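You operate a simulated robot arm through the tools that you are given. There is no shell and no other tool. Be economical: measure what you need, move in short steps, check, and stop when the job is done.

You run a simulated two-armed robot. Do the job below in one go: nothing can be reset, and whatever is moved stays where it is left.

TASK
Find the blown fuse on the middle yellow board, replace it, then turn the key on.
Fine: Switch the board on to see the display, which names the circuit with no feed, and off again for the change. The spare from the drawer has the rating on the socket's label. Blown fuse in the cream tray, drawer shut, main switch and key on at the end. Nothing is pulled or fitted while the main switch is on.

It is judged by the outcome, as a careful person would: the job done as asked, and still so three seconds after it is handed in. It fails if anything else is knocked over, pushed out of place, dropped, spilled or broken.

THE ROBOT
Two 7-joint arms with two-finger grippers on one trunk, on a base that drives. Base frame: it is fixed to the floor where the robot stands at the start and does not move with it; the origin is under the middle of the robot, x ahead of it, y to its left, z up. Readings come in mm, rad, newtons and seconds.
The left shoulder is at the start at [50, 216, 1246], the right one opposite. With the tool pointing down near the work surface each hand reaches from about 260 to 800 mm from the robot's upright axis, wherever it stands, measured 20 degrees to its own side. Places, roughly: black ignition key [700, 200, 1100]; black relay [4000, -750, 1000]; black rpm dial [600, 100, 900]; blue coils button [600, 200, 900]; blue fuse [3750, 0, 1000]; board display [700, 400, 1300]; middle yellow board [700, 400, 1300]; orange slide lock [600, 700, 1300]; red main switch [500, 0, 900]; spares drawer [500, 400, 800]; yellow injectors button [600, 200, 900]. Payload 3.18 kg a hand.
The TCP of each hand is the grasp point between the finger pads, 30 mm short of the fingertips. In the tool frame z runs along the fingers and y along their closing line. The gripper opens to 144 mm. The gripper's body begins 103 mm behind the TCP.
Orientation is told as [roll, pitch, yaw] about the base's x, y, z axes, in that order, counted from this pose: with the fingers straight down and closing along the base's y, the tool's x points along the base's -x, its y along +y and its z along -z.

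THE INTERFACE
- The arms move only by the tool send_rows. It takes "left_series", "right_series" or both (then of equal length, played together; a hand with none holds still); each is a list that holds one entry, the list of rows, each a list of 7 numbers: the shift along the tool's x, y, z in cm, then the turn, a rotation vector about the tool's x, y, z in rad, then the gripper command, from -1 (shut) to 1 (fully open), values between in proportion. In form: [[[tx, ty, tz, ax, ay, az, gripper], ...]]. A call has 1 to 8 rows; each row is the pose to reach, as a shift and turn from the pose commanded when the call began, along the tool's axes at that moment. A row lasts 0.2 s, in which the tool goes at most 50 mm and 0.15 rad; a call with a longer step from one row to the next is refused whole, and so is a gripper value outside its range. Where a pose cannot be reached the arm comes as near as it can. A force on the tool above 90 N (or 10 N above the force at the start of the call, whichever is more), or a blocked arm, ends the call early, and 0.2 s more pass. The fingers move at their own pace and stop on an object; they squeeze with about 42 N. The grip force told is the motor's: it shows also when the fingers shut on nothing. Time passes only in rows, and 0.2 s behind the last, so rows that repeat a pose let the fingers close. The reply holds the time, the measured pose of the TCP, the force on the tool along the base axes, the opening and the grip force, in the units named above and with some noise, with the torque about the TCP (base axes, N m) and any sound that the robot's microphone picked up, and new pictures: "pictures" is both (left out), scene, wrist or none (wrist: the cameras of the hands that moved).
- Cameras (640 x 400 px; columns grow to the right, rows downward): "scene" is now at [127.9, 36.1, 1457.9]; the picture's right is [0.38, -0.92, 0.00], its down [-0.40, -0.17, -0.90] and it looks along [0.83, 0.35, -0.44] (base axes); focal length 214 px, centre (320, 200). "left" rides on the left gripper at [77, -16, -143] in its tool frame; the picture's right is [0.21, 0.98, 0.00], its down [-0.84, 0.18, -0.51] and it looks along [-0.50, 0.11, 0.86] (tool axes); focal length 218 px, centre (320, 200). "right" rides on the right gripper at [76, 16, -143] in its tool frame; the picture's right is [-0.21, 0.98, 0.00], its down [-0.84, -0.18, -0.51] and it looks along [-0.50, -0.11, 0.86] (tool axes); focal length 218 px, centre (320, 200). There is no depth. A picture from a camera that has moved, and an enlarged one, comes with that camera's place and axes in the base frame and with its lens. The place of the scene camera against the robot may be out by one fixed shift of up to 12 mm in any direction.
- move_column(by): slides the trunk up (or, below 0, down) by that many mm; the arms and the scene camera ride with it, the base frame stays. It gives what a move gives, with no picture.
- base_move(legs): drives the robot by 1 to 6 legs, each [ahead, left, turn to the left] in mm, mm and rad, along the robot's own axes; the way and the turn of a leg run together, so that a leg with both is an arc; at most 1500 mm and 3.142 rad a leg. The arms and the cameras ride along, it lands a little off, and it stops where it bumps. It gives what a move gives, and a new picture of the scene camera.
- turn_head(pan, tilt): turns the head with the scene camera to pan (to the left, within 1.396 rad either way) and tilt (down, from -0.506 to 1.204), counted from straight ahead of the robot. It gives what a move gives, and a new picture of the scene camera.
- close_up(camera, box): a new picture of the part [left, top, right, bottom] of that camera's present view, enlarged. The clock stands still meanwhile.
- sign_off(): hands the job in; it is judged then, once.

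Go step by step. Nothing tells you exact positions but the pictures and the camera data: compare them with the known pose of the tool, close in by small moves and look again before you grip or let go. The budget is 120 turns and 260 pictures, counting those below and the enlarged ones. Unless the task says otherwise, let go and move clear before handing in, and close with one line.

The tools are called after "Emit:" as a command line: name --argument value ..., lists and objects as JSON in quotes. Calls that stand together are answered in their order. send_rows: Moves the arms, as the interface text tells. Its arguments: {"type":"object","properties":{"left_series":{"type":"array","items":{"type":"array","items":{"type":"array","items":{"type":"number"}}}},"right_series":{"type":"array","items":{"type":"array","items":{"type":"array","items":{"type":"number"}}}},"pictures":{"type":"string","enum":["both","scene","wrist","none"]}},"required":[]} The other tools are called the same way: move_column (by) slides the trunk up or down; base_move (legs) drives the base; turn_head (pan, tilt) turns the head that bears the scene camera; close_up (camera, box) takes an enlarged picture of a part of a camera's view; sign_off () hands the job in.

At the start:

```text
time: 0.0
left_tool_pos: [392.5, 562.7, 1306.1]
left_tcp_rot: [0.0, 0.0, 0.0]
left_wrist_force: [0.2, -0.1, 0.2]
left_torque: [-0.04, -0.01, -0.03]
left_finger_gap: 144.1
left_grip_force: 0.0
right_tool_pos: [340.6, 33.9, 1371.0]
right_tcp_rot: [0.0, 0.0, -0.001]
right_wrist_force: [0.4, -0.2, -0.2]
right_torque: [0.05, 0.01, 0.01]
right_finger_gap: 143.9
right_grip_force: 0.0
trunk travel left (down, up): [-325.0, 44.0]
robot x, y, heading: [-0.2, -0.1, 0.001]
head pan, tilt: [0.394, 0.454]
```

scene: 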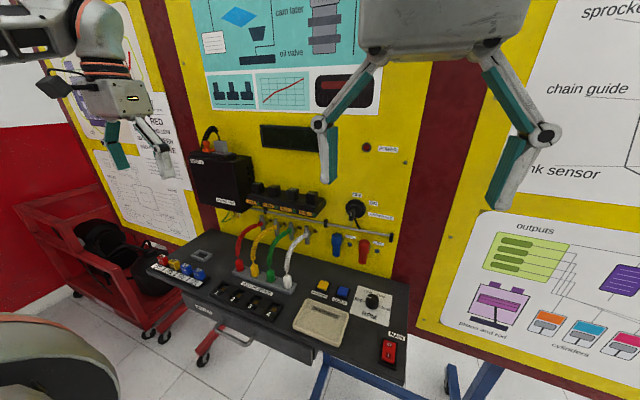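
right: 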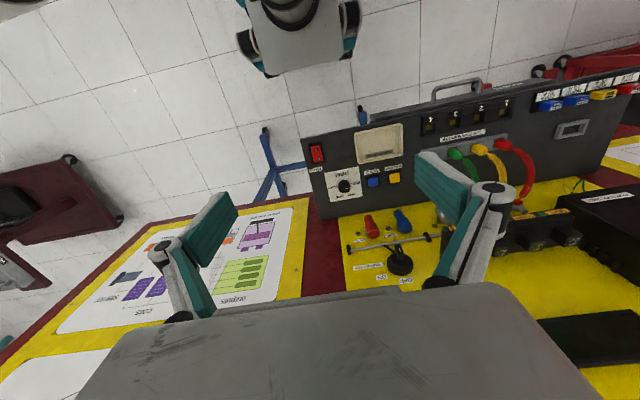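
left: 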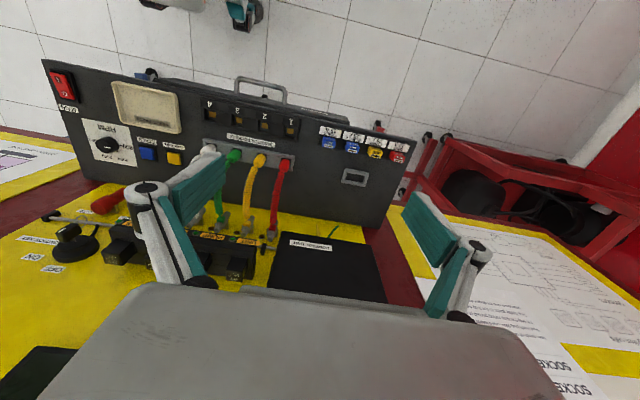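

I see the yellow board with a console shelf carrying the main switch, tray, sockets and fuses. I'll look closer at the details first.

Emit:
close_up --camera "scene" --box '[140, 220, 300, 320]'

Emit:
close_up --camera "scene" --box '[270, 260, 430, 360]'

Emit:
close_up --camera "scene" --box '[190, 120, 414, 260]'

Emit:
close_up --camera "left" --box '[180, 70, 420, 220]'

```text
4.00 times, centred on (220, 270) of scene
camera zoom: at [127.9, 36.1, 1457.9], right [0.38, -0.92, 0.0], down [-0.4, -0.17, -0.9], along [0.83, 0.35, -0.44], focal length 858 px, centre (720, -80)
```

zoom: 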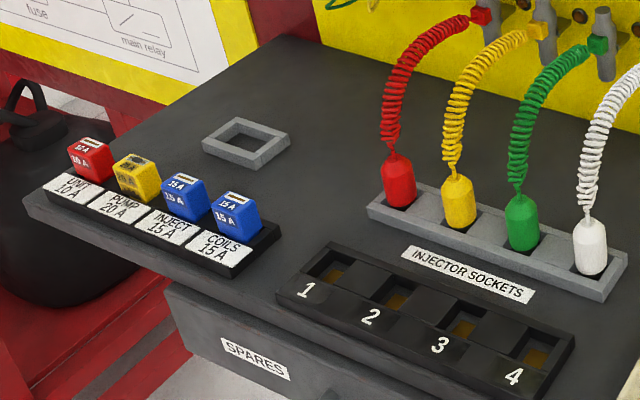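

```text
4.00 times, centred on (350, 310) of scene
camera zoom: at [127.9, 36.1, 1457.9], right [0.38, -0.92, 0.0], down [-0.4, -0.17, -0.9], along [0.83, 0.35, -0.44], focal length 858 px, centre (200, -240)
```

zoom: 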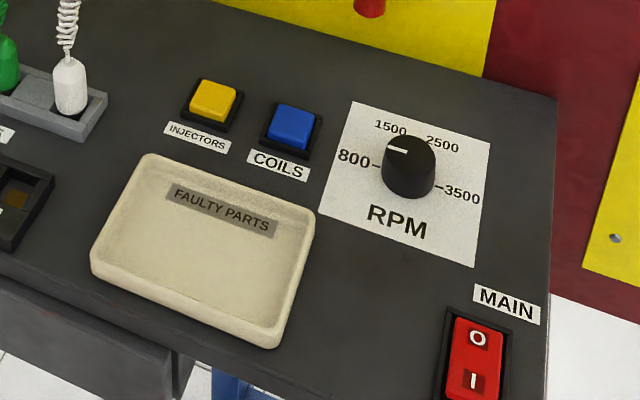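

```text
2.86 times, centred on (302, 190) of scene
camera zoom: at [127.9, 36.1, 1457.9], right [0.38, -0.92, 0.0], down [-0.4, -0.17, -0.9], along [0.83, 0.35, -0.44], focal length 613 px, centre (371, 229)
```

zoom: 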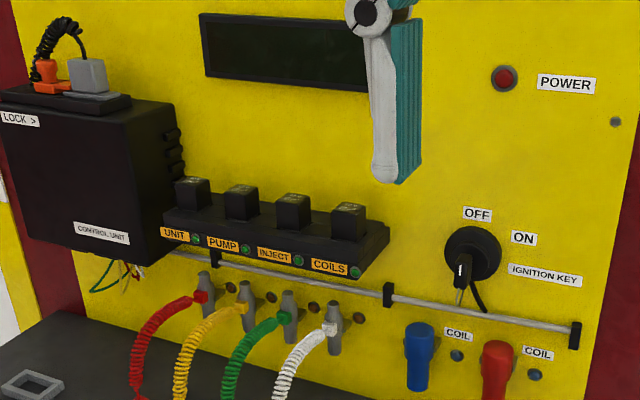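

```text
2.67 times, centred on (300, 145) of left
camera zoom: at [314.9, 545.5, 1449.1], right [-0.21, 0.98, 0.0], down [0.84, 0.18, 0.51], along [0.5, 0.11, -0.86], focal length 582 px, centre (373, 347)
```

zoom: 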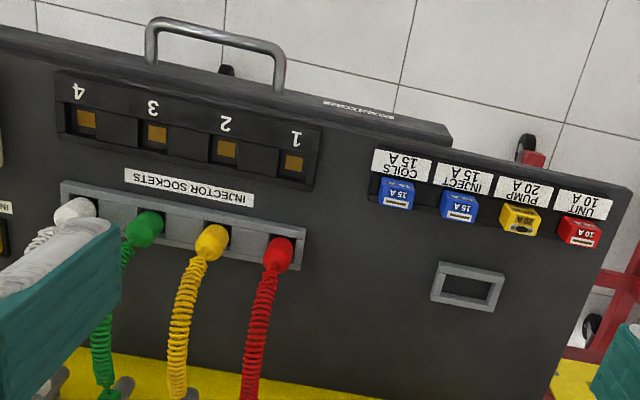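

The pump fuse looks scorched, but I'll confirm with the display. I place the main switch at about (462, 2, 913), so next I bring the right hand over it with the fingers shut.

Emit:
send_rows --right_series '[[[-1.25, -0.4, 4.5, 0, 0, 0, -1], [-2.5, -0.8, 9, 0, 0, 0, -1], [-3.75, -1.2, 13.5, 0, 0, 0, -1], [-5, -1.6, 18, 0, 0, 0, -1], [-6.25, -2, 22.5, 0, 0, 0, -1], [-7.5, -2.4, 27, 0, 0, 0, -1], [-8.75, -2.8, 31.5, 0, 0, 0, -1], [-10, -3.2, 36, 0, 0, 0, -1]]]'

Emit:
close_up --camera "right" --box '[220, 60, 460, 210]'

```text
time: 1.8
left_tool_pos: [392.0, 561.7, 1305.6]
left_tcp_rot: [0.001, 0.0, 0.001]
left_wrist_force: [0.0, 0.2, 0.0]
left_torque: [0.0, 0.01, -0.02]
left_finger_gap: 143.7
left_grip_force: 0.0
right_tool_pos: [440.9, 3.5, 1010.3]
right_tcp_rot: [0.001, -0.001, 0.0]
right_wrist_force: [-0.2, -0.9, -0.4]
right_torque: [-0.01, 0.01, 0.01]
right_finger_gap: 0.1
right_grip_force: 30.4
trunk travel left (down, up): [-325.0, 44.0]
robot x, y, heading: [2.5, 1.5, 0.002]
head pan, tilt: [0.394, 0.454]
camera scene: at [128.8, 35.9, 1457.8], right [0.38, -0.92, 0.0], down [-0.41, -0.17, -0.9], along [0.83, 0.35, -0.44], focal length 214 px, centre (320, 200)
camera right: at [366.4, 19.8, 1153.6], right [0.21, 0.98, 0.0], down [0.84, -0.18, 0.51], along [0.5, -0.1, -0.86], focal length 218 px, centre (320, 200)
```

scene: 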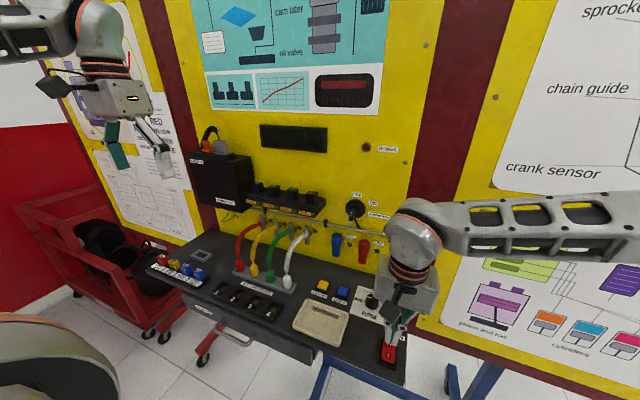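
right: 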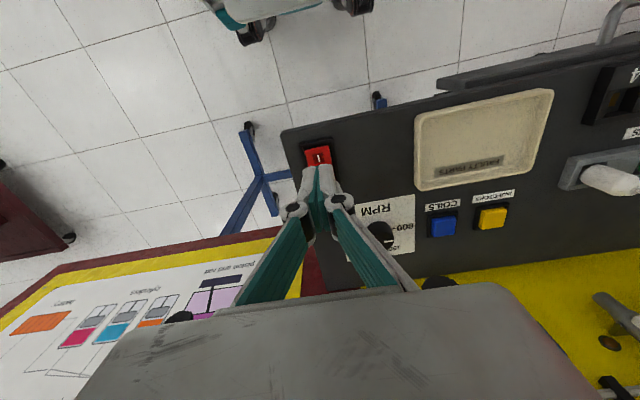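

```text
2.67 times, centred on (340, 135) of right
camera zoom: at [366.4, 19.8, 1153.6], right [0.21, 0.98, 0.0], down [0.84, -0.18, 0.51], along [0.5, -0.1, -0.86], focal length 582 px, centre (267, 373)
```

zoom: 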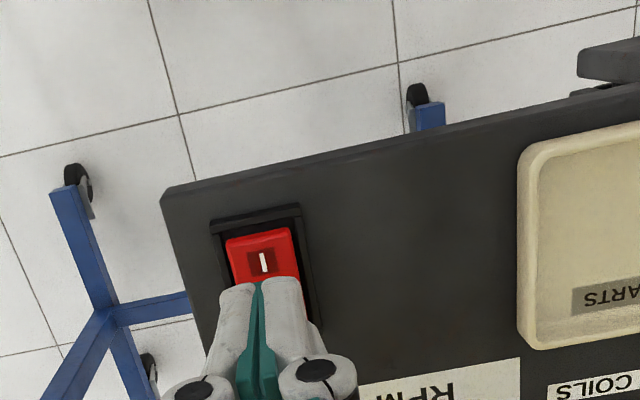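

The "I" end of the rocker is at about (448, 2, 915), almost under the fingertips. I press down there in small steps.

Emit:
send_rows --right_series '[[[-0.5, -0.15, 3, 0, 0, 0, -1], [-0.5, -0.15, 5.5, 0, 0, 0, -1], [-0.5, -0.15, 6.3, 0, 0, 0, -1], [-0.5, -0.15, 6.8, 0, 0, 0, -1], [-0.5, -0.15, 7.2, 0, 0, 0, -1]]]' --pictures "none"

Emit:
close_up --camera "scene" --box '[190, 100, 430, 250]'

```text
time: 3.0
left_tool_pos: [391.7, 562.6, 1306.6]
left_tcp_rot: [0.0, 0.0, 0.0]
left_wrist_force: [0.3, 0.2, -0.2]
left_torque: [0.01, 0.0, 0.01]
left_finger_gap: 144.0
left_grip_force: 0.0
right_tool_pos: [445.4, 2.2, 940.3]
right_tcp_rot: [-0.001, 0.001, 0.0]
right_wrist_force: [-1.2, -0.4, 1.6]
right_torque: [-0.01, -0.03, 0.01]
right_finger_gap: 6.0
right_grip_force: 30.6
trunk travel left (down, up): [-325.0, 44.0]
robot x, y, heading: [0.4, -0.7, -0.002]
head pan, tilt: [0.394, 0.454]
```

```text
2.67 times, centred on (310, 175) of scene
camera zoom: at [127.6, 36.1, 1458.0], right [0.38, -0.92, 0.0], down [-0.4, -0.17, -0.9], along [0.83, 0.35, -0.44], focal length 572 px, centre (347, 267)
```

zoom: 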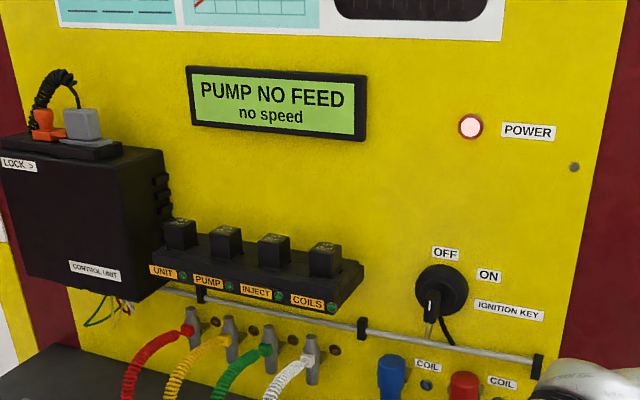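

The switch is on and the display reads "PUMP NO FEED". Now I switch off by pressing the far (O) end.

Emit:
send_rows --right_series '[[[0, 0, -4, 0, 0, 0, -1], [-3.4, 0, -4, 0, 0, 0, -1], [-3.4, 0, -1.5, 0, 0, 0, -1], [-3.4, 0, -0.6, 0, 0, 0, -1], [-3.4, 0, -0.1, 0, 0, 0, -1], [-3.4, 0, 0.1, 0, 0, 0, -1]]]' --pictures "none"

Emit:
close_up --camera "scene" --box '[190, 100, 430, 250]'

```text
time: 4.4
left_tool_pos: [390.5, 561.8, 1305.7]
left_tcp_rot: [-0.001, -0.002, 0.0]
left_wrist_force: [0.4, 0.4, 0.1]
left_torque: [-0.03, 0.03, -0.01]
left_finger_gap: 143.7
left_grip_force: 0.1
right_tool_pos: [480.7, 2.5, 938.4]
right_tcp_rot: [0.001, -0.001, 0.001]
right_wrist_force: [0.4, -1.2, 5.1]
right_torque: [-0.03, 0.06, 0.01]
right_finger_gap: 5.9
right_grip_force: 30.9
trunk travel left (down, up): [-325.0, 44.0]
robot x, y, heading: [0.4, 1.9, -0.001]
head pan, tilt: [0.394, 0.454]
```

```text
2.67 times, centred on (310, 175) of scene
camera zoom: at [127.5, 36.0, 1458.0], right [0.38, -0.92, 0.0], down [-0.4, -0.17, -0.9], along [0.83, 0.35, -0.44], focal length 572 px, centre (347, 267)
```

zoom: 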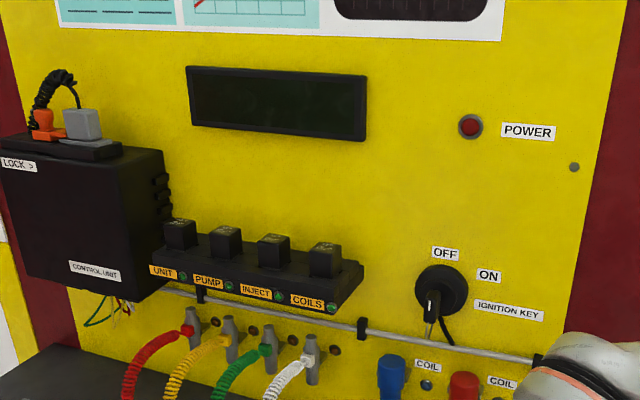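

The board is off again. I raise the right hand clear, then drive left so the left hand can work at the fuse rack.

Emit:
send_rows --right_series '[[[0, 0, -5, 0, 0, 0, -1], [2, 0, -10, 0, 0, 0, -1], [5, 0, -14, 0, 0, 0, -1], [9, 0, -17, 0, 0, 0, -1], [12, 0, -20, 0, 0, 0, -1], [14, 0, -23, 0, 0, 0, -1]]]' --pictures "none"

Emit:
base_move --legs '[[0, 280, 0]]'

```text
refused: row 2 steps farther than a row can; nothing moved
```

```text
time: 6.2
left_tool_pos: [394.5, 678.1, 1305.3]
left_tcp_rot: [-0.003, 0.0, -0.005]
left_wrist_force: [-0.1, 0.0, 0.1]
left_torque: [-0.02, -0.02, 0.02]
left_finger_gap: 144.0
left_grip_force: 0.1
right_tool_pos: [480.9, 100.4, 936.4]
right_tcp_rot: [-0.04, 0.011, -0.035]
right_wrist_force: [-3.0, -17.7, 6.6]
right_torque: [-0.26, 0.11, 0.24]
right_finger_gap: 0.1
right_grip_force: 29.8
trunk travel left (down, up): [-325.0, 44.0]
robot x, y, heading: [-0.9, 115.6, -0.006]
head pan, tilt: [0.394, 0.454]
stopped in leg 1: the force on the tool passed its limit at 108 N (the readings are from after the stop); the commanded pose is now the measured one
camera scene: at [127.1, 153.6, 1457.9], right [0.38, -0.93, 0.0], down [-0.41, -0.17, -0.9], along [0.83, 0.34, -0.44], focal length 214 px, centre (320, 200)
```

scene: 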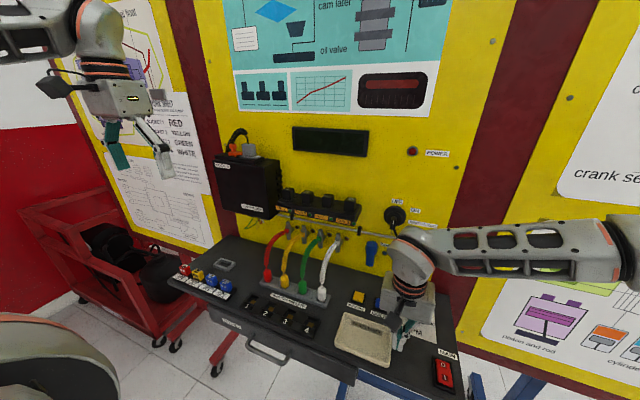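

A refused row meant the base moved while the hand was still low, and it bumped something, probably the tray edge. I'll back off gently and straight up, then inspect.

Emit:
send_rows --right_series '[[[0, -1, 0, 0, 0, 0, -1], [0, -1, -4, 0, 0, 0, -1], [0, -1, -8, 0, 0, 0, -1], [0, -1, -12, 0, 0, 0, -1], [0, -1, -16, 0, 0, 0, -1], [2, -1, -19, 0, 0, 0, -1]]]'

Emit:
close_up --camera "scene" --box '[300, 260, 500, 390]'

Emit:
close_up --camera "right" --box '[150, 20, 550, 270]'

```text
time: 7.6
left_tool_pos: [394.4, 678.6, 1306.3]
left_tcp_rot: [-0.002, -0.004, -0.003]
left_wrist_force: [-0.1, -0.5, 0.5]
left_torque: [0.0, -0.02, 0.02]
left_finger_gap: 144.1
left_grip_force: 0.1
right_tool_pos: [460.0, 98.4, 1127.8]
right_tcp_rot: [-0.032, 0.01, -0.031]
right_wrist_force: [-0.1, -0.2, -0.5]
right_torque: [0.03, -0.02, 0.04]
right_finger_gap: 0.0
right_grip_force: 30.6
trunk travel left (down, up): [-325.0, 44.0]
robot x, y, heading: [-3.1, 116.9, -0.009]
head pan, tilt: [0.394, 0.454]
camera scene: at [126.9, 153.7, 1458.1], right [0.38, -0.93, 0.0], down [-0.4, -0.17, -0.9], along [0.83, 0.34, -0.44], focal length 214 px, centre (320, 200)
camera right: at [387.7, 121.7, 1270.8], right [0.24, 0.97, -0.03], down [0.84, -0.19, 0.51], along [0.48, -0.15, -0.86], focal length 218 px, centre (320, 200)
```

scene: 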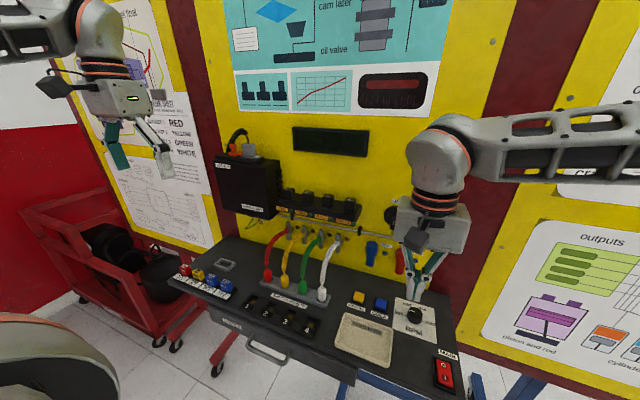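
right: 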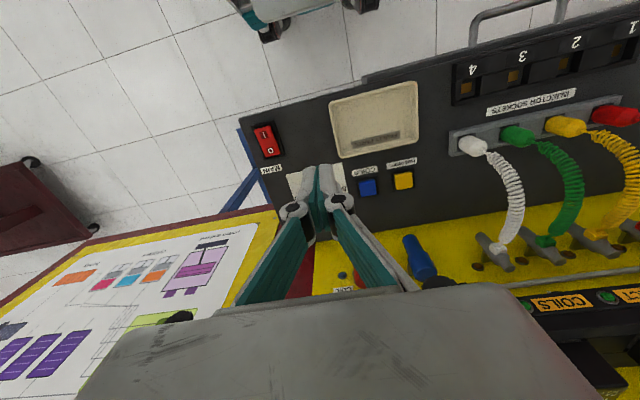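

```text
3.08 times, centred on (400, 325) of scene
camera zoom: at [126.9, 153.7, 1458.1], right [0.38, -0.93, 0.0], down [-0.4, -0.17, -0.9], along [0.83, 0.34, -0.44], focal length 660 px, centre (74, -185)
```

zoom: 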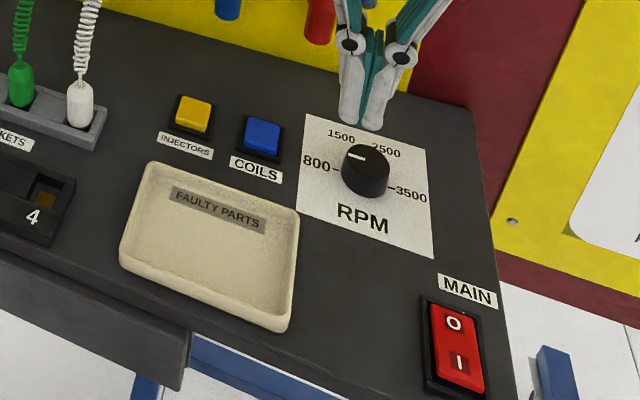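

```text
1.60 times, centred on (350, 145) of right
camera zoom: at [387.7, 121.7, 1270.8], right [0.24, 0.97, -0.03], down [0.84, -0.19, 0.51], along [0.48, -0.15, -0.86], focal length 349 px, centre (272, 288)
```

zoom: 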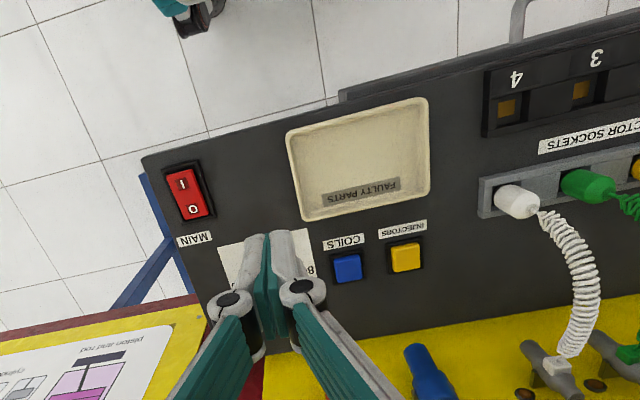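

The tray's corners compute to the same spot as before relative to the buttons, so it did not budge and nothing else was disturbed. I retract the right hand further before driving.

Emit:
send_rows --right_series '[[[2, 0, -4, 0, 0, 0, -1], [4, 0, -8, 0, 0, 0, -1], [6, 0, -12, 0, 0, 0, -1], [8, 0, -16, 0, 0, 0, -1], [10, 0, -19, 0, 0, 0, -1]]]' --pictures "none"

```text
time: 8.8
left_tool_pos: [395.0, 679.0, 1306.3]
left_tcp_rot: [-0.001, -0.001, -0.005]
left_wrist_force: [-0.2, 0.1, 0.7]
left_torque: [0.04, -0.03, 0.02]
left_finger_gap: 143.7
left_grip_force: 0.1
right_tool_pos: [363.5, 108.6, 1318.1]
right_tcp_rot: [-0.035, 0.008, -0.033]
right_wrist_force: [-0.5, 0.3, -0.4]
right_torque: [-0.01, -0.06, -0.03]
right_finger_gap: 0.0
right_grip_force: 30.7
trunk travel left (down, up): [-325.0, 44.0]
robot x, y, heading: [2.3, 119.3, -0.009]
head pan, tilt: [0.394, 0.454]
```

The right hand is now high and clear, so I drive further left.

Emit:
base_move --legs '[[0, 170, 0.009]]'

```text
time: 10.9
left_tool_pos: [389.8, 851.4, 1306.0]
left_tcp_rot: [-0.003, 0.0, 0.002]
left_wrist_force: [-0.3, 0.7, 0.3]
left_torque: [-0.02, 0.03, -0.02]
left_finger_gap: 143.9
left_grip_force: 0.1
right_tool_pos: [365.2, 281.5, 1319.1]
right_tcp_rot: [-0.033, 0.009, -0.021]
right_wrist_force: [0.9, -0.6, 0.8]
right_torque: [0.0, 0.03, -0.01]
right_finger_gap: 0.0
right_grip_force: 30.6
trunk travel left (down, up): [-325.0, 44.0]
robot x, y, heading: [0.3, 287.6, 0.001]
head pan, tilt: [0.394, 0.454]
camera scene: at [128.0, 324.9, 1457.9], right [0.39, -0.92, 0.0], down [-0.4, -0.17, -0.9], along [0.83, 0.35, -0.44], focal length 214 px, centre (320, 200)
```

scene: 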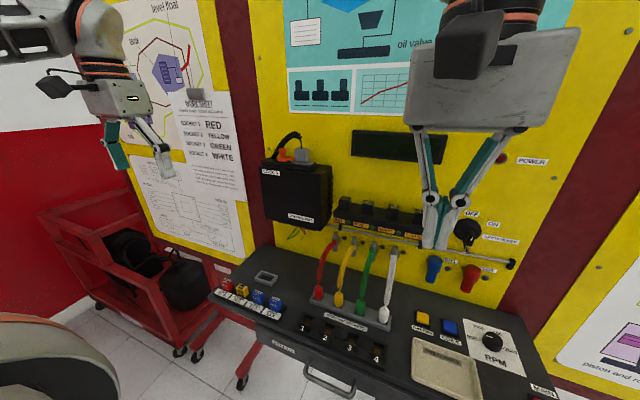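

Base is now at y≈288. I bring the left hand above the fuse rack for a close look.

Emit:
send_rows --left_series '[[[-0.5, -2.4, 3.3, 0, 0, 0, 0], [-1, -4.8, 6.6, 0, 0, 0, 0], [-1.5, -7.2, 9.9, 0, 0, 0, 0], [-2, -9.6, 13.2, 0, 0, 0, 0], [-2.5, -12, 16.5, 0, 0, 0, 0], [-3, -14.4, 19.6, 0, 0, 0, 0]]]' --pictures "wrist"

Emit:
close_up --camera "left" --box '[200, 50, 440, 200]'

Emit:
close_up --camera "scene" --box '[200, 260, 360, 360]'

```text
time: 12.3
left_tool_pos: [424.8, 738.0, 1120.9]
left_tcp_rot: [-0.017, 0.005, -0.004]
left_wrist_force: [0.1, 0.0, -0.3]
left_torque: [-0.04, 0.02, -0.01]
left_finger_gap: 71.6
left_grip_force: 0.1
left hand out of reach, approached as far as the arm can: row 6
right_tool_pos: [365.5, 283.4, 1316.9]
right_tcp_rot: [-0.034, 0.008, -0.022]
right_wrist_force: [-0.7, 0.3, -0.1]
right_torque: [-0.05, 0.01, -0.03]
right_finger_gap: 0.0
right_grip_force: 30.9
trunk travel left (down, up): [-325.0, 44.0]
robot x, y, heading: [-3.0, 283.8, 0.005]
head pan, tilt: [0.394, 0.454]
camera left: at [348.3, 723.7, 1265.3], right [-0.2, 0.98, -0.01], down [0.85, 0.18, 0.5], along [0.49, 0.09, -0.87], focal length 218 px, centre (320, 200)
```

left: 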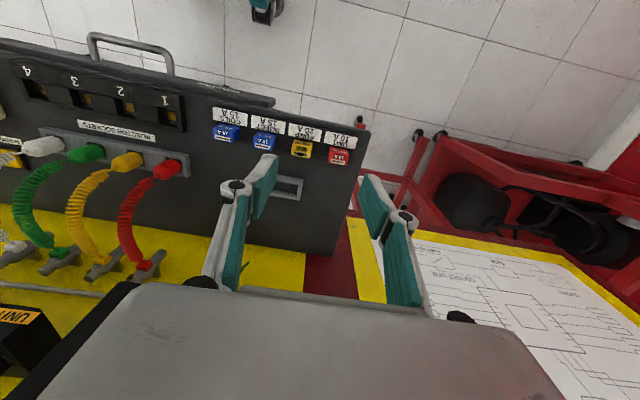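

```text
2.67 times, centred on (320, 125) of left
camera zoom: at [348.3, 723.7, 1265.3], right [-0.2, 0.98, -0.01], down [0.85, 0.18, 0.5], along [0.49, 0.09, -0.87], focal length 582 px, centre (320, 400)
```

zoom: 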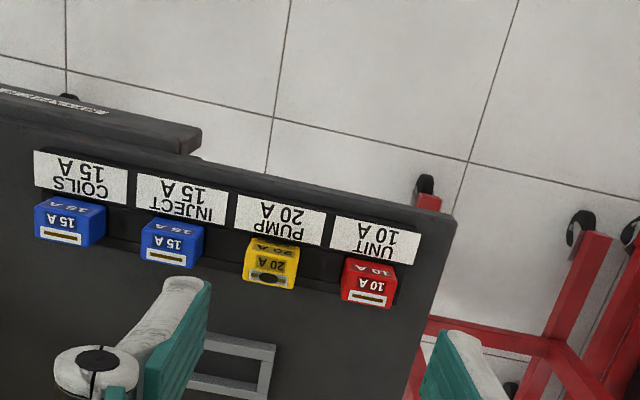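

```text
4.00 times, centred on (280, 310) of scene
camera zoom: at [128.5, 326.6, 1457.8], right [0.39, -0.92, 0.0], down [-0.4, -0.17, -0.9], along [0.83, 0.35, -0.44], focal length 858 px, centre (480, -240)
```

zoom: 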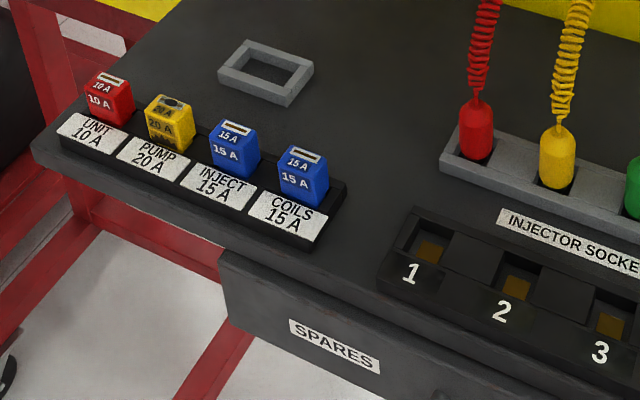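

The yellow PUMP 20 A fuse sits at about (453, 712, 940) with ~26 mm gaps to its neighbours. I approach it from above with a ~48 mm opening.

Emit:
send_rows --left_series '[[[-0.7, -0.8, 2.5, 0, 0, 0, -0.33], [-1.4, -1.6, 5, 0, 0, 0, -0.33], [-2.1, -2.2, 7, 0, 0, 0, -0.33], [-2.7, -2.6, 9, 0, 0, 0, -0.33], [-2.7, -2.6, 9, 0, 0, 0, -0.33]]]' --pictures "wrist"

Emit:
close_up --camera "left" --box '[200, 60, 440, 210]'

```text
time: 13.5
left_tool_pos: [462.1, 752.1, 1046.4]
left_tcp_rot: [-0.025, 0.006, -0.01]
left_wrist_force: [-0.4, 0.4, -0.2]
left_torque: [0.04, -0.02, 0.03]
left_finger_gap: 48.2
left_grip_force: 0.0
left hand out of reach, approached as far as the arm can: row 1, 2, 3, 4, 5
right_tool_pos: [364.8, 281.3, 1318.3]
right_tcp_rot: [-0.033, 0.008, -0.021]
right_wrist_force: [-0.4, 0.3, 0.6]
right_torque: [0.01, 0.02, 0.0]
right_finger_gap: 0.0
right_grip_force: 30.3
trunk travel left (down, up): [-325.0, 44.0]
robot x, y, heading: [1.9, 288.9, 0.004]
head pan, tilt: [0.394, 0.454]
camera left: at [385.6, 739.6, 1190.3], right [-0.2, 0.98, -0.02], down [0.85, 0.18, 0.5], along [0.49, 0.08, -0.87], focal length 218 px, centre (320, 200)
```

left: 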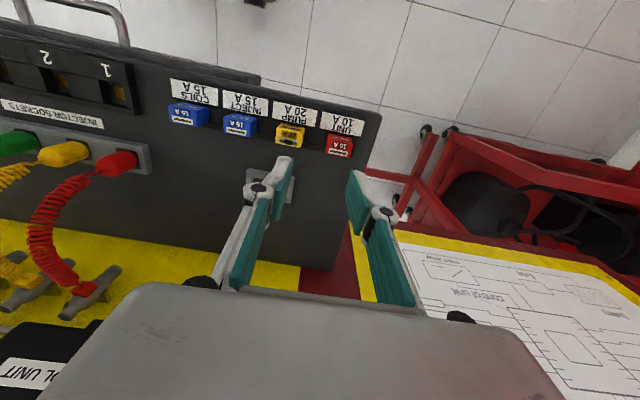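

```text
2.67 times, centred on (320, 135) of left
camera zoom: at [385.6, 739.6, 1190.3], right [-0.2, 0.98, -0.02], down [0.85, 0.18, 0.5], along [0.49, 0.08, -0.87], focal length 582 px, centre (320, 373)
```

zoom: 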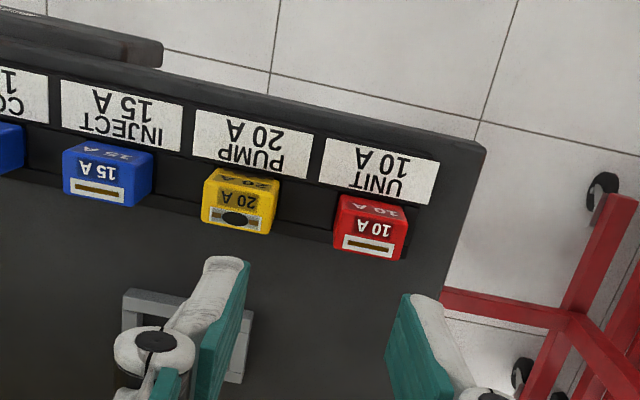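

The left arm is hitting a joint limit when moving inward at low height. I'll raise it and check whether it can swing inward when higher.

Emit:
send_rows --left_series '[[[1, 0, -4.5, 0, 0, 0, -0.33], [2, 0, -9, 0, 0, 0, -0.33], [3, 0, -13.5, 0, 0, 0, -0.33], [4, 0, -18, 0, 0, 0, -0.33], [5, -3, -21, 0, 0, 0, -0.33], [5, -7, -23, 0, 0, 0, -0.33], [5, -11, -25, 0, 0, 0, -0.33], [5, -15, -25, 0, 0, 0, -0.33]]]' --pictures "scene"

```text
time: 15.3
left_tool_pos: [415.5, 629.2, 1316.6]
left_tcp_rot: [-0.005, 0.006, -0.001]
left_wrist_force: [-0.3, 0.6, 1.2]
left_torque: [-0.05, 0.03, 0.0]
left_finger_gap: 48.3
left_grip_force: 0.1
left hand out of reach, approached as far as the arm can: row 7, 8
right_tool_pos: [366.1, 282.3, 1318.6]
right_tcp_rot: [-0.033, 0.007, -0.022]
right_wrist_force: [0.8, -0.4, -0.4]
right_torque: [-0.04, -0.02, 0.03]
right_finger_gap: 0.0
right_grip_force: 31.0
trunk travel left (down, up): [-325.0, 44.0]
robot x, y, heading: [1.8, 288.9, 0.003]
head pan, tilt: [0.394, 0.454]
camera scene: at [128.2, 324.6, 1457.9], right [0.39, -0.92, 0.0], down [-0.4, -0.17, -0.9], along [0.83, 0.35, -0.44], focal length 214 px, centre (320, 200)
```

scene: 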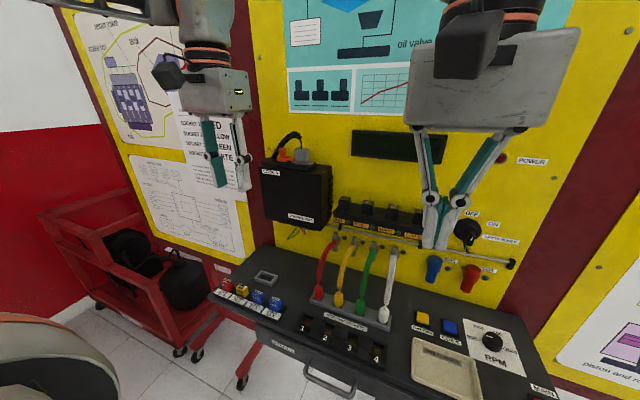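

The limit shows up even when high, so it is likely a wrist-roll limit. I test by letting the hand yaw a little while moving inward.

Emit:
send_rows --left_series '[[[0, 0, 0, 0, 0, 0.15, -0.33], [0, 0, 0, 0, 0, 0.3, -0.33], [0, -2, 2, 0, 0, 0.4, -0.33], [0, -5, 4, 0, 0, 0.5, -0.33], [0, -8, 6, 0, 0, 0.6, -0.33], [0, -10, 10, 0, 0, 0.6, -0.33]]]' --pictures "none"

```text
time: 16.7
left_tool_pos: [417.7, 529.3, 1215.9]
left_tcp_rot: [-0.001, -0.001, -0.596]
left_wrist_force: [0.0, 0.5, -1.0]
left_torque: [0.02, 0.02, 0.02]
left_finger_gap: 48.1
left_grip_force: 0.0
right_tool_pos: [366.9, 281.8, 1316.8]
right_tcp_rot: [-0.032, 0.011, -0.022]
right_wrist_force: [-0.1, -0.5, -0.6]
right_torque: [-0.02, 0.0, -0.02]
right_finger_gap: 0.1
right_grip_force: 30.3
trunk travel left (down, up): [-325.0, 44.0]
robot x, y, heading: [-0.4, 285.9, 0.002]
head pan, tilt: [0.394, 0.454]
```

It is a wrist-roll limit; with the hand yawed −90° the left arm is free, and closing along x also keeps the fingers away from neighbouring fuses. I go above the pump fuse that way.

Emit:
send_rows --left_series '[[[0.92, 2.14, 1.9, 0, 0, 0.122, -0.33], [1.84, 4.28, 3.8, 0, 0, 0.244, -0.33], [2.76, 6.42, 5.7, 0, 0, 0.366, -0.33], [3.68, 8.56, 7.6, 0, 0, 0.488, -0.33], [4.6, 10.7, 9.5, 0, 0, 0.61, -0.33], [5.52, 12.84, 11.4, 0, 0, 0.732, -0.33], [6.44, 14.98, 13.3, 0, 0, 0.854, -0.33], [7.37, 17.12, 15.2, 0, 0, 0.975, -0.33]]]' --pictures "both"

Emit:
close_up --camera "left" --box '[200, 60, 440, 210]'

```text
time: 18.5
left_tool_pos: [452.6, 716.2, 1063.3]
left_tcp_rot: [0.0, -0.001, -1.574]
left_wrist_force: [0.0, 0.2, 0.2]
left_torque: [0.02, 0.01, 0.02]
left_finger_gap: 48.1
left_grip_force: 0.0
right_tool_pos: [365.6, 282.4, 1316.8]
right_tcp_rot: [-0.032, 0.008, -0.021]
right_wrist_force: [0.1, 0.5, 0.2]
right_torque: [-0.01, 0.01, -0.01]
right_finger_gap: 0.0
right_grip_force: 30.9
trunk travel left (down, up): [-325.0, 44.0]
robot x, y, heading: [-0.6, 284.8, 0.007]
head pan, tilt: [0.394, 0.454]
camera scene: at [128.4, 325.6, 1457.8], right [0.39, -0.92, 0.0], down [-0.4, -0.17, -0.9], along [0.83, 0.35, -0.44], focal length 214 px, centre (320, 200)
camera left: at [435.7, 792.4, 1207.1], right [0.98, 0.21, 0.0], down [0.18, -0.84, 0.51], along [0.1, -0.5, -0.86], focal length 218 px, centre (320, 200)
```

scene: 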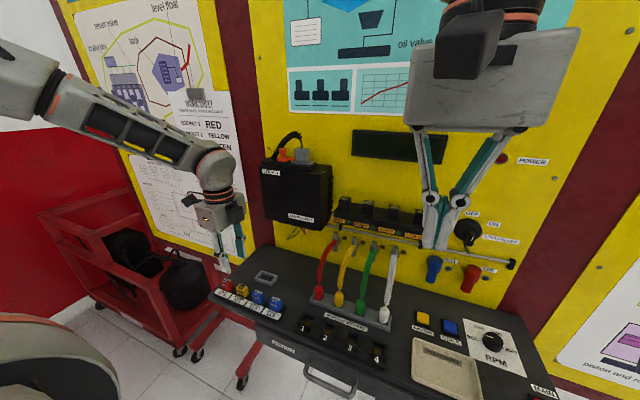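
left: 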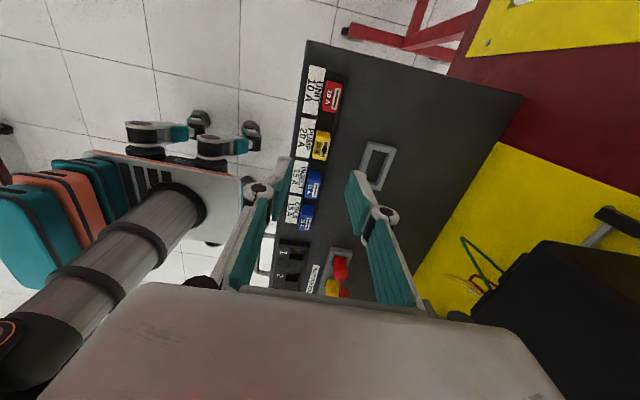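

```text
2.67 times, centred on (320, 135) of left
camera zoom: at [435.7, 792.4, 1207.1], right [0.98, 0.21, 0.0], down [0.18, -0.84, 0.51], along [0.1, -0.5, -0.86], focal length 582 px, centre (320, 373)
```

zoom: 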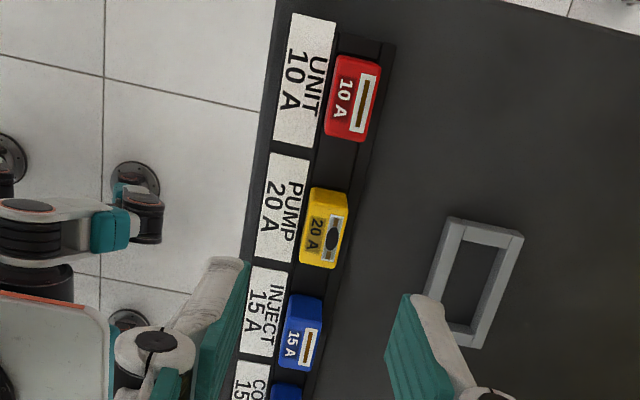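

The fuse centre computes to (453.5, 713–718, ~940–955). I lower partway and check again, since height is still uncertain.

Emit:
send_rows --left_series '[[[-0.1, 0.1, 3, 0, 0, 0, -0.33], [-0.2, 0.1, 5.5, 0, 0, 0, -0.33], [-0.2, 0.1, 7.3, 0, 0, 0, -0.33], [-0.2, 0.1, 7.3, 0, 0, 0, -0.33]]]' --pictures "wrist"

Emit:
close_up --camera "left" --box '[200, 60, 440, 210]'

Emit:
close_up --camera "scene" --box '[190, 230, 310, 305]'

```text
time: 19.5
left_tool_pos: [451.7, 712.0, 991.4]
left_tcp_rot: [0.001, 0.001, -1.571]
left_wrist_force: [-1.0, -0.2, -0.1]
left_torque: [-0.05, -0.03, -0.05]
left_finger_gap: 48.3
left_grip_force: 0.1
right_tool_pos: [365.1, 281.6, 1319.3]
right_tcp_rot: [-0.034, 0.009, -0.021]
right_wrist_force: [0.2, -0.6, -0.6]
right_torque: [-0.02, 0.0, 0.0]
right_finger_gap: 0.2
right_grip_force: 30.8
trunk travel left (down, up): [-325.0, 44.0]
robot x, y, heading: [-0.9, 291.6, 0.005]
head pan, tilt: [0.394, 0.454]
camera left: at [435.7, 789.0, 1135.1], right [0.98, 0.21, 0.0], down [0.18, -0.84, 0.51], along [0.11, -0.5, -0.86], focal length 218 px, centre (320, 200)
```

left: 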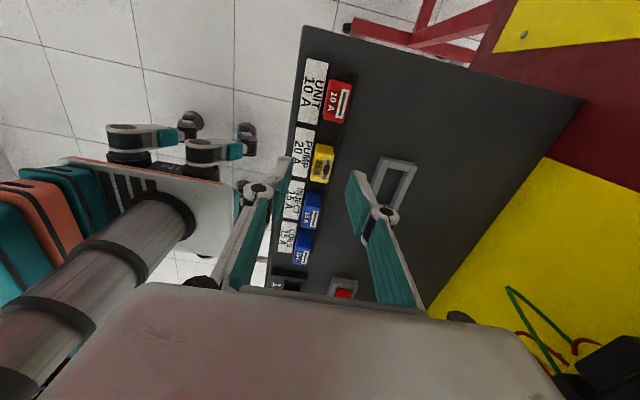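

```text
2.67 times, centred on (320, 135) of left
camera zoom: at [435.7, 789.0, 1135.1], right [0.98, 0.21, 0.0], down [0.18, -0.84, 0.51], along [0.11, -0.5, -0.86], focal length 582 px, centre (320, 373)
```

zoom: 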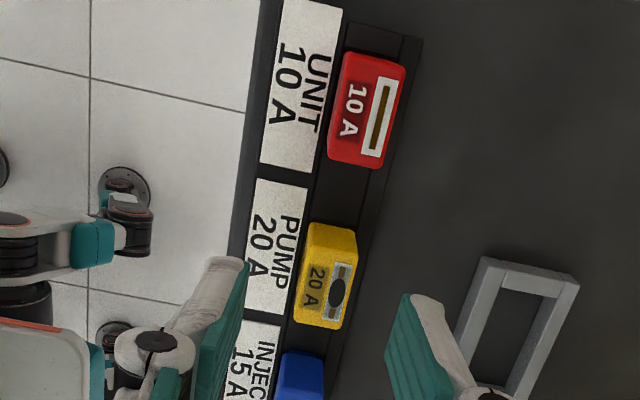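

```text
5.33 times, centred on (250, 268) of scene
camera zoom: at [127.6, 324.6, 1458.0], right [0.39, -0.92, 0.0], down [-0.4, -0.17, -0.9], along [0.83, 0.35, -0.44], focal length 1144 px, centre (693, -160)
```

zoom: 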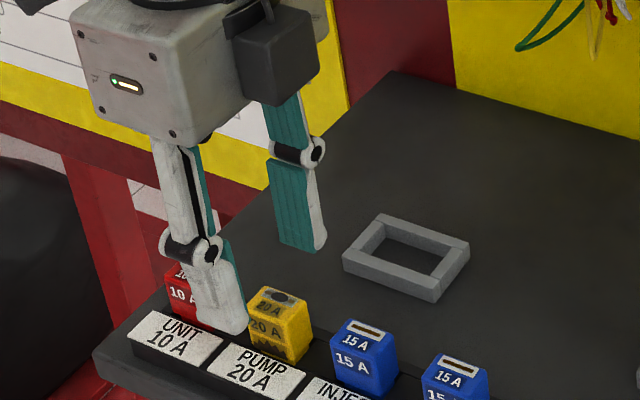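

Two-height triangulation puts the fuse top at z≈957, y≈716. I lower so the tips reach z≈942, staying above the label strip, and look.

Emit:
send_rows --left_series '[[[0.4, 0.2, 0.5, 0, 0, 0, -0.4], [0.4, 0.2, 1.2, 0, 0, 0, -0.4], [0.4, 0.2, 1.9, 0, 0, 0, -0.4], [0.4, 0.2, 1.9, 0, 0, 0, -0.4]]]' --pictures "none"

Emit:
close_up --camera "left" --box '[240, 100, 400, 200]'

Emit:
close_up --camera "scene" --box '[190, 240, 310, 315]'

```text
time: 20.5
left_tool_pos: [454.2, 717.0, 971.9]
left_tcp_rot: [-0.002, 0.002, -1.572]
left_wrist_force: [-0.3, 0.8, 1.2]
left_torque: [0.02, -0.01, 0.01]
left_finger_gap: 43.4
left_grip_force: 0.1
right_tool_pos: [365.5, 282.5, 1317.3]
right_tcp_rot: [-0.034, 0.009, -0.021]
right_wrist_force: [-0.2, 0.0, 0.3]
right_torque: [0.0, -0.01, -0.02]
right_finger_gap: 0.0
right_grip_force: 30.5
trunk travel left (down, up): [-325.0, 44.0]
robot x, y, heading: [0.0, 288.6, 0.002]
head pan, tilt: [0.394, 0.454]
```

```text
4.00 times, centred on (320, 150) of left
camera zoom: at [438.0, 792.9, 1115.7], right [0.98, 0.21, 0.0], down [0.18, -0.84, 0.51], along [0.11, -0.5, -0.86], focal length 873 px, centre (320, 400)
```

zoom: 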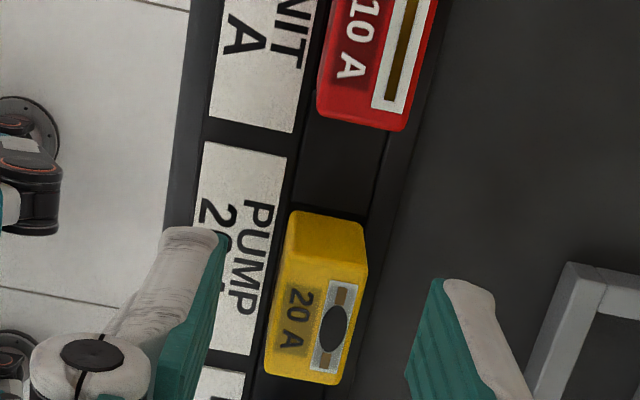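

```text
5.33 times, centred on (250, 278) of scene
camera zoom: at [127.8, 324.6, 1458.0], right [0.39, -0.92, 0.0], down [-0.4, -0.17, -0.9], along [0.83, 0.35, -0.44], focal length 1144 px, centre (693, -213)
```

zoom: 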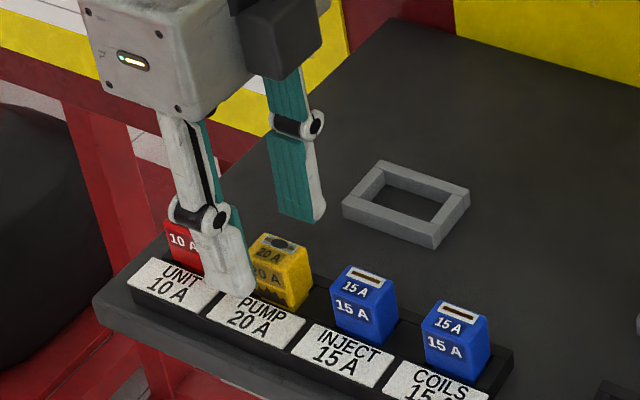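

Fingers straddle the pump fuse with clear room on both sides. I nudge slightly, lower 4 mm, and close.

Emit:
send_rows --left_series '[[[-0.3, 0, 0.4, 0, 0, 0, -0.4], [-0.3, 0, 0.4, 0, 0, 0, -0.7], [-0.3, 0, 0.4, 0, 0, 0, -1], [-0.3, 0, 0.4, 0, 0, 0, -1], [-0.3, 0, 0.4, 0, 0, 0, -1]]]' --pictures "none"

Emit:
close_up --camera "left" --box '[240, 100, 400, 200]'

Emit:
close_up --camera "scene" --box '[190, 240, 310, 315]'

```text
time: 21.7
left_tool_pos: [454.3, 712.8, 969.6]
left_tcp_rot: [0.001, 0.0, -1.57]
left_wrist_force: [0.1, -0.2, -1.0]
left_torque: [-0.02, 0.02, 0.04]
left_finger_gap: 16.5
left_grip_force: 42.3
right_tool_pos: [365.6, 281.4, 1317.6]
right_tcp_rot: [-0.033, 0.008, -0.022]
right_wrist_force: [-0.2, 0.4, 0.1]
right_torque: [-0.02, 0.02, 0.01]
right_finger_gap: 0.3
right_grip_force: 30.9
trunk travel left (down, up): [-325.0, 44.0]
robot x, y, heading: [-1.0, 292.2, 0.001]
head pan, tilt: [0.394, 0.454]
```

```text
4.00 times, centred on (320, 150) of left
camera zoom: at [438.3, 789.7, 1111.5], right [0.98, 0.21, 0.0], down [0.18, -0.84, 0.51], along [0.11, -0.5, -0.86], focal length 873 px, centre (320, 400)
```

zoom: 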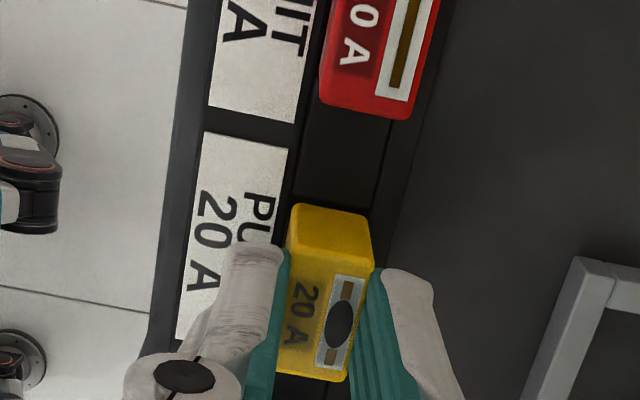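

```text
5.33 times, centred on (250, 278) of scene
camera zoom: at [128.0, 324.7, 1457.9], right [0.39, -0.92, 0.0], down [-0.4, -0.17, -0.9], along [0.83, 0.35, -0.44], focal length 1144 px, centre (693, -213)
```

zoom: 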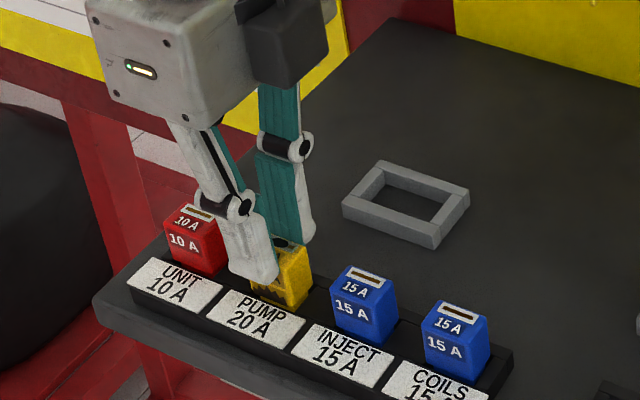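

The fuse is gripped (16.5 mm) with seat grip pose (454.3, 713, 969). I pull straight up.

Emit:
send_rows --left_series '[[[0, 0, -0.5, 0, 0, 0, -1], [0, 0, -1.2, 0, 0, 0, -1], [0, 0, -2.2, 0, 0, 0, -1], [0, 0, -4, 0, 0, 0, -1], [0, 0, -6.5, 0, 0, 0, -1], [0, 0, -10, 0, 0, 0, -1], [0, 0, -13, 0, 0, 0, -1]]]' --pictures "none"

Emit:
close_up --camera "left" --box '[200, 60, 440, 210]'

Emit:
close_up --camera "scene" --box '[190, 210, 320, 291]'

```text
time: 23.3
left_tool_pos: [453.8, 712.8, 1097.3]
left_tcp_rot: [0.0, 0.0, -1.57]
left_wrist_force: [-0.6, 0.5, 0.6]
left_torque: [-0.03, 0.0, -0.03]
left_finger_gap: 16.2
left_grip_force: 42.3
right_tool_pos: [366.6, 280.3, 1317.1]
right_tcp_rot: [-0.032, 0.008, -0.021]
right_wrist_force: [0.3, -0.5, -0.3]
right_torque: [0.0, -0.01, 0.0]
right_finger_gap: 0.1
right_grip_force: 30.8
trunk travel left (down, up): [-325.0, 44.0]
robot x, y, heading: [0.9, 290.9, 0.002]
head pan, tilt: [0.394, 0.454]
```

```text
2.67 times, centred on (320, 135) of left
camera zoom: at [437.3, 789.1, 1241.2], right [0.98, 0.21, 0.0], down [0.18, -0.84, 0.51], along [0.11, -0.5, -0.86], focal length 582 px, centre (320, 373)
```

zoom: 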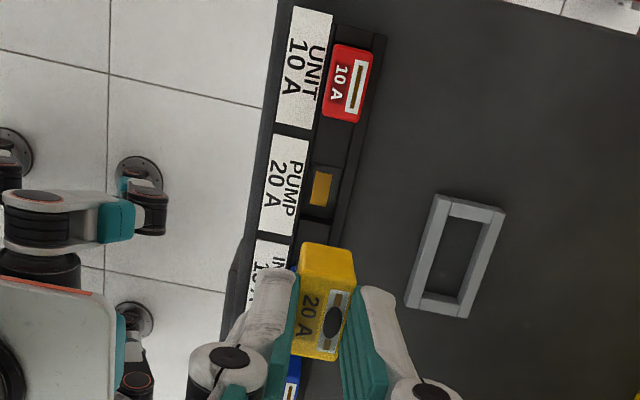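

```text
4.92 times, centred on (255, 250) of scene
camera zoom: at [127.5, 324.5, 1458.0], right [0.39, -0.92, 0.0], down [-0.4, -0.17, -0.9], along [0.83, 0.35, -0.44], focal length 1056 px, centre (640, -49)
```

zoom: 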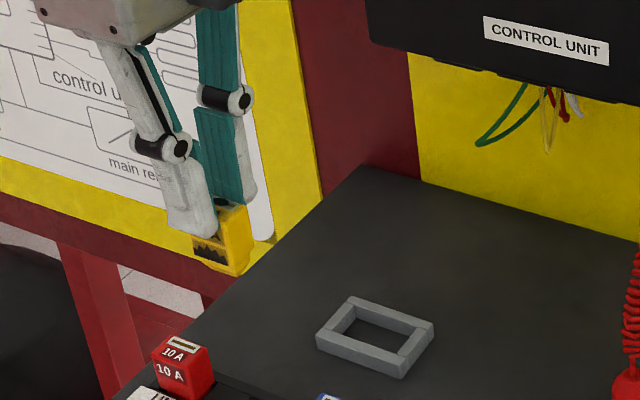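

The blown fuse is out. I raise and retract the hand, then drive right so the left hand reaches the tray.

Emit:
send_rows --left_series '[[[0, -2, -3, 0, 0, 0, -1], [0, -4, -6, 0, 0, 0, -1], [0, -6, -9, 0, 0, 0, -1], [0, -8, -12, 0, 0, 0, -1]]]' --pictures "none"

```text
time: 24.3
left_tool_pos: [373.0, 714.3, 1220.1]
left_tcp_rot: [-0.001, 0.0, -1.571]
left_wrist_force: [0.6, -0.3, 0.1]
left_torque: [-0.04, -0.06, -0.02]
left_finger_gap: 16.5
left_grip_force: 42.5
right_tool_pos: [364.2, 282.9, 1319.2]
right_tcp_rot: [-0.034, 0.009, -0.021]
right_wrist_force: [-0.3, 1.0, -0.1]
right_torque: [0.02, -0.04, 0.02]
right_finger_gap: 0.2
right_grip_force: 30.8
trunk travel left (down, up): [-325.0, 44.0]
robot x, y, heading: [1.8, 289.9, 0.003]
head pan, tilt: [0.394, 0.454]
```

Hands are clear; driving right 250 mm.

Emit:
base_move --legs '[[0, -250, 0]]'

```text
time: 27.1
left_tool_pos: [376.5, 464.3, 1218.2]
left_tcp_rot: [-0.001, -0.001, -1.569]
left_wrist_force: [-0.7, -0.1, 1.1]
left_torque: [0.0, 0.02, -0.02]
left_finger_gap: 16.6
left_grip_force: 42.4
right_tool_pos: [365.7, 31.3, 1316.8]
right_tcp_rot: [-0.032, 0.01, -0.021]
right_wrist_force: [-0.6, 0.2, -0.2]
right_torque: [-0.03, 0.02, -0.05]
right_finger_gap: 0.0
right_grip_force: 30.5
trunk travel left (down, up): [-325.0, 44.0]
robot x, y, heading: [2.9, 36.0, 0.004]
head pan, tilt: [0.394, 0.454]
camera scene: at [129.0, 75.1, 1457.9], right [0.39, -0.92, 0.0], down [-0.4, -0.17, -0.9], along [0.83, 0.35, -0.44], focal length 214 px, centre (320, 200)
```

scene: 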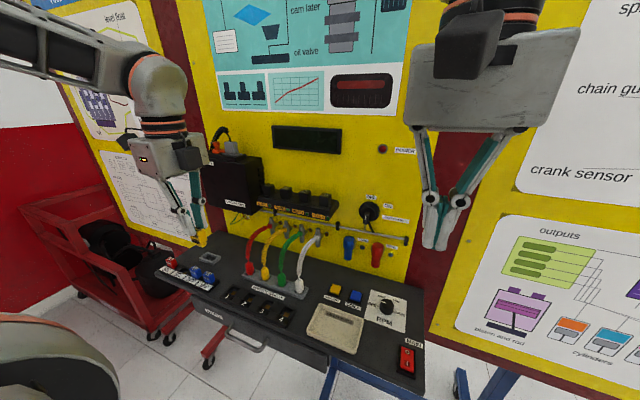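

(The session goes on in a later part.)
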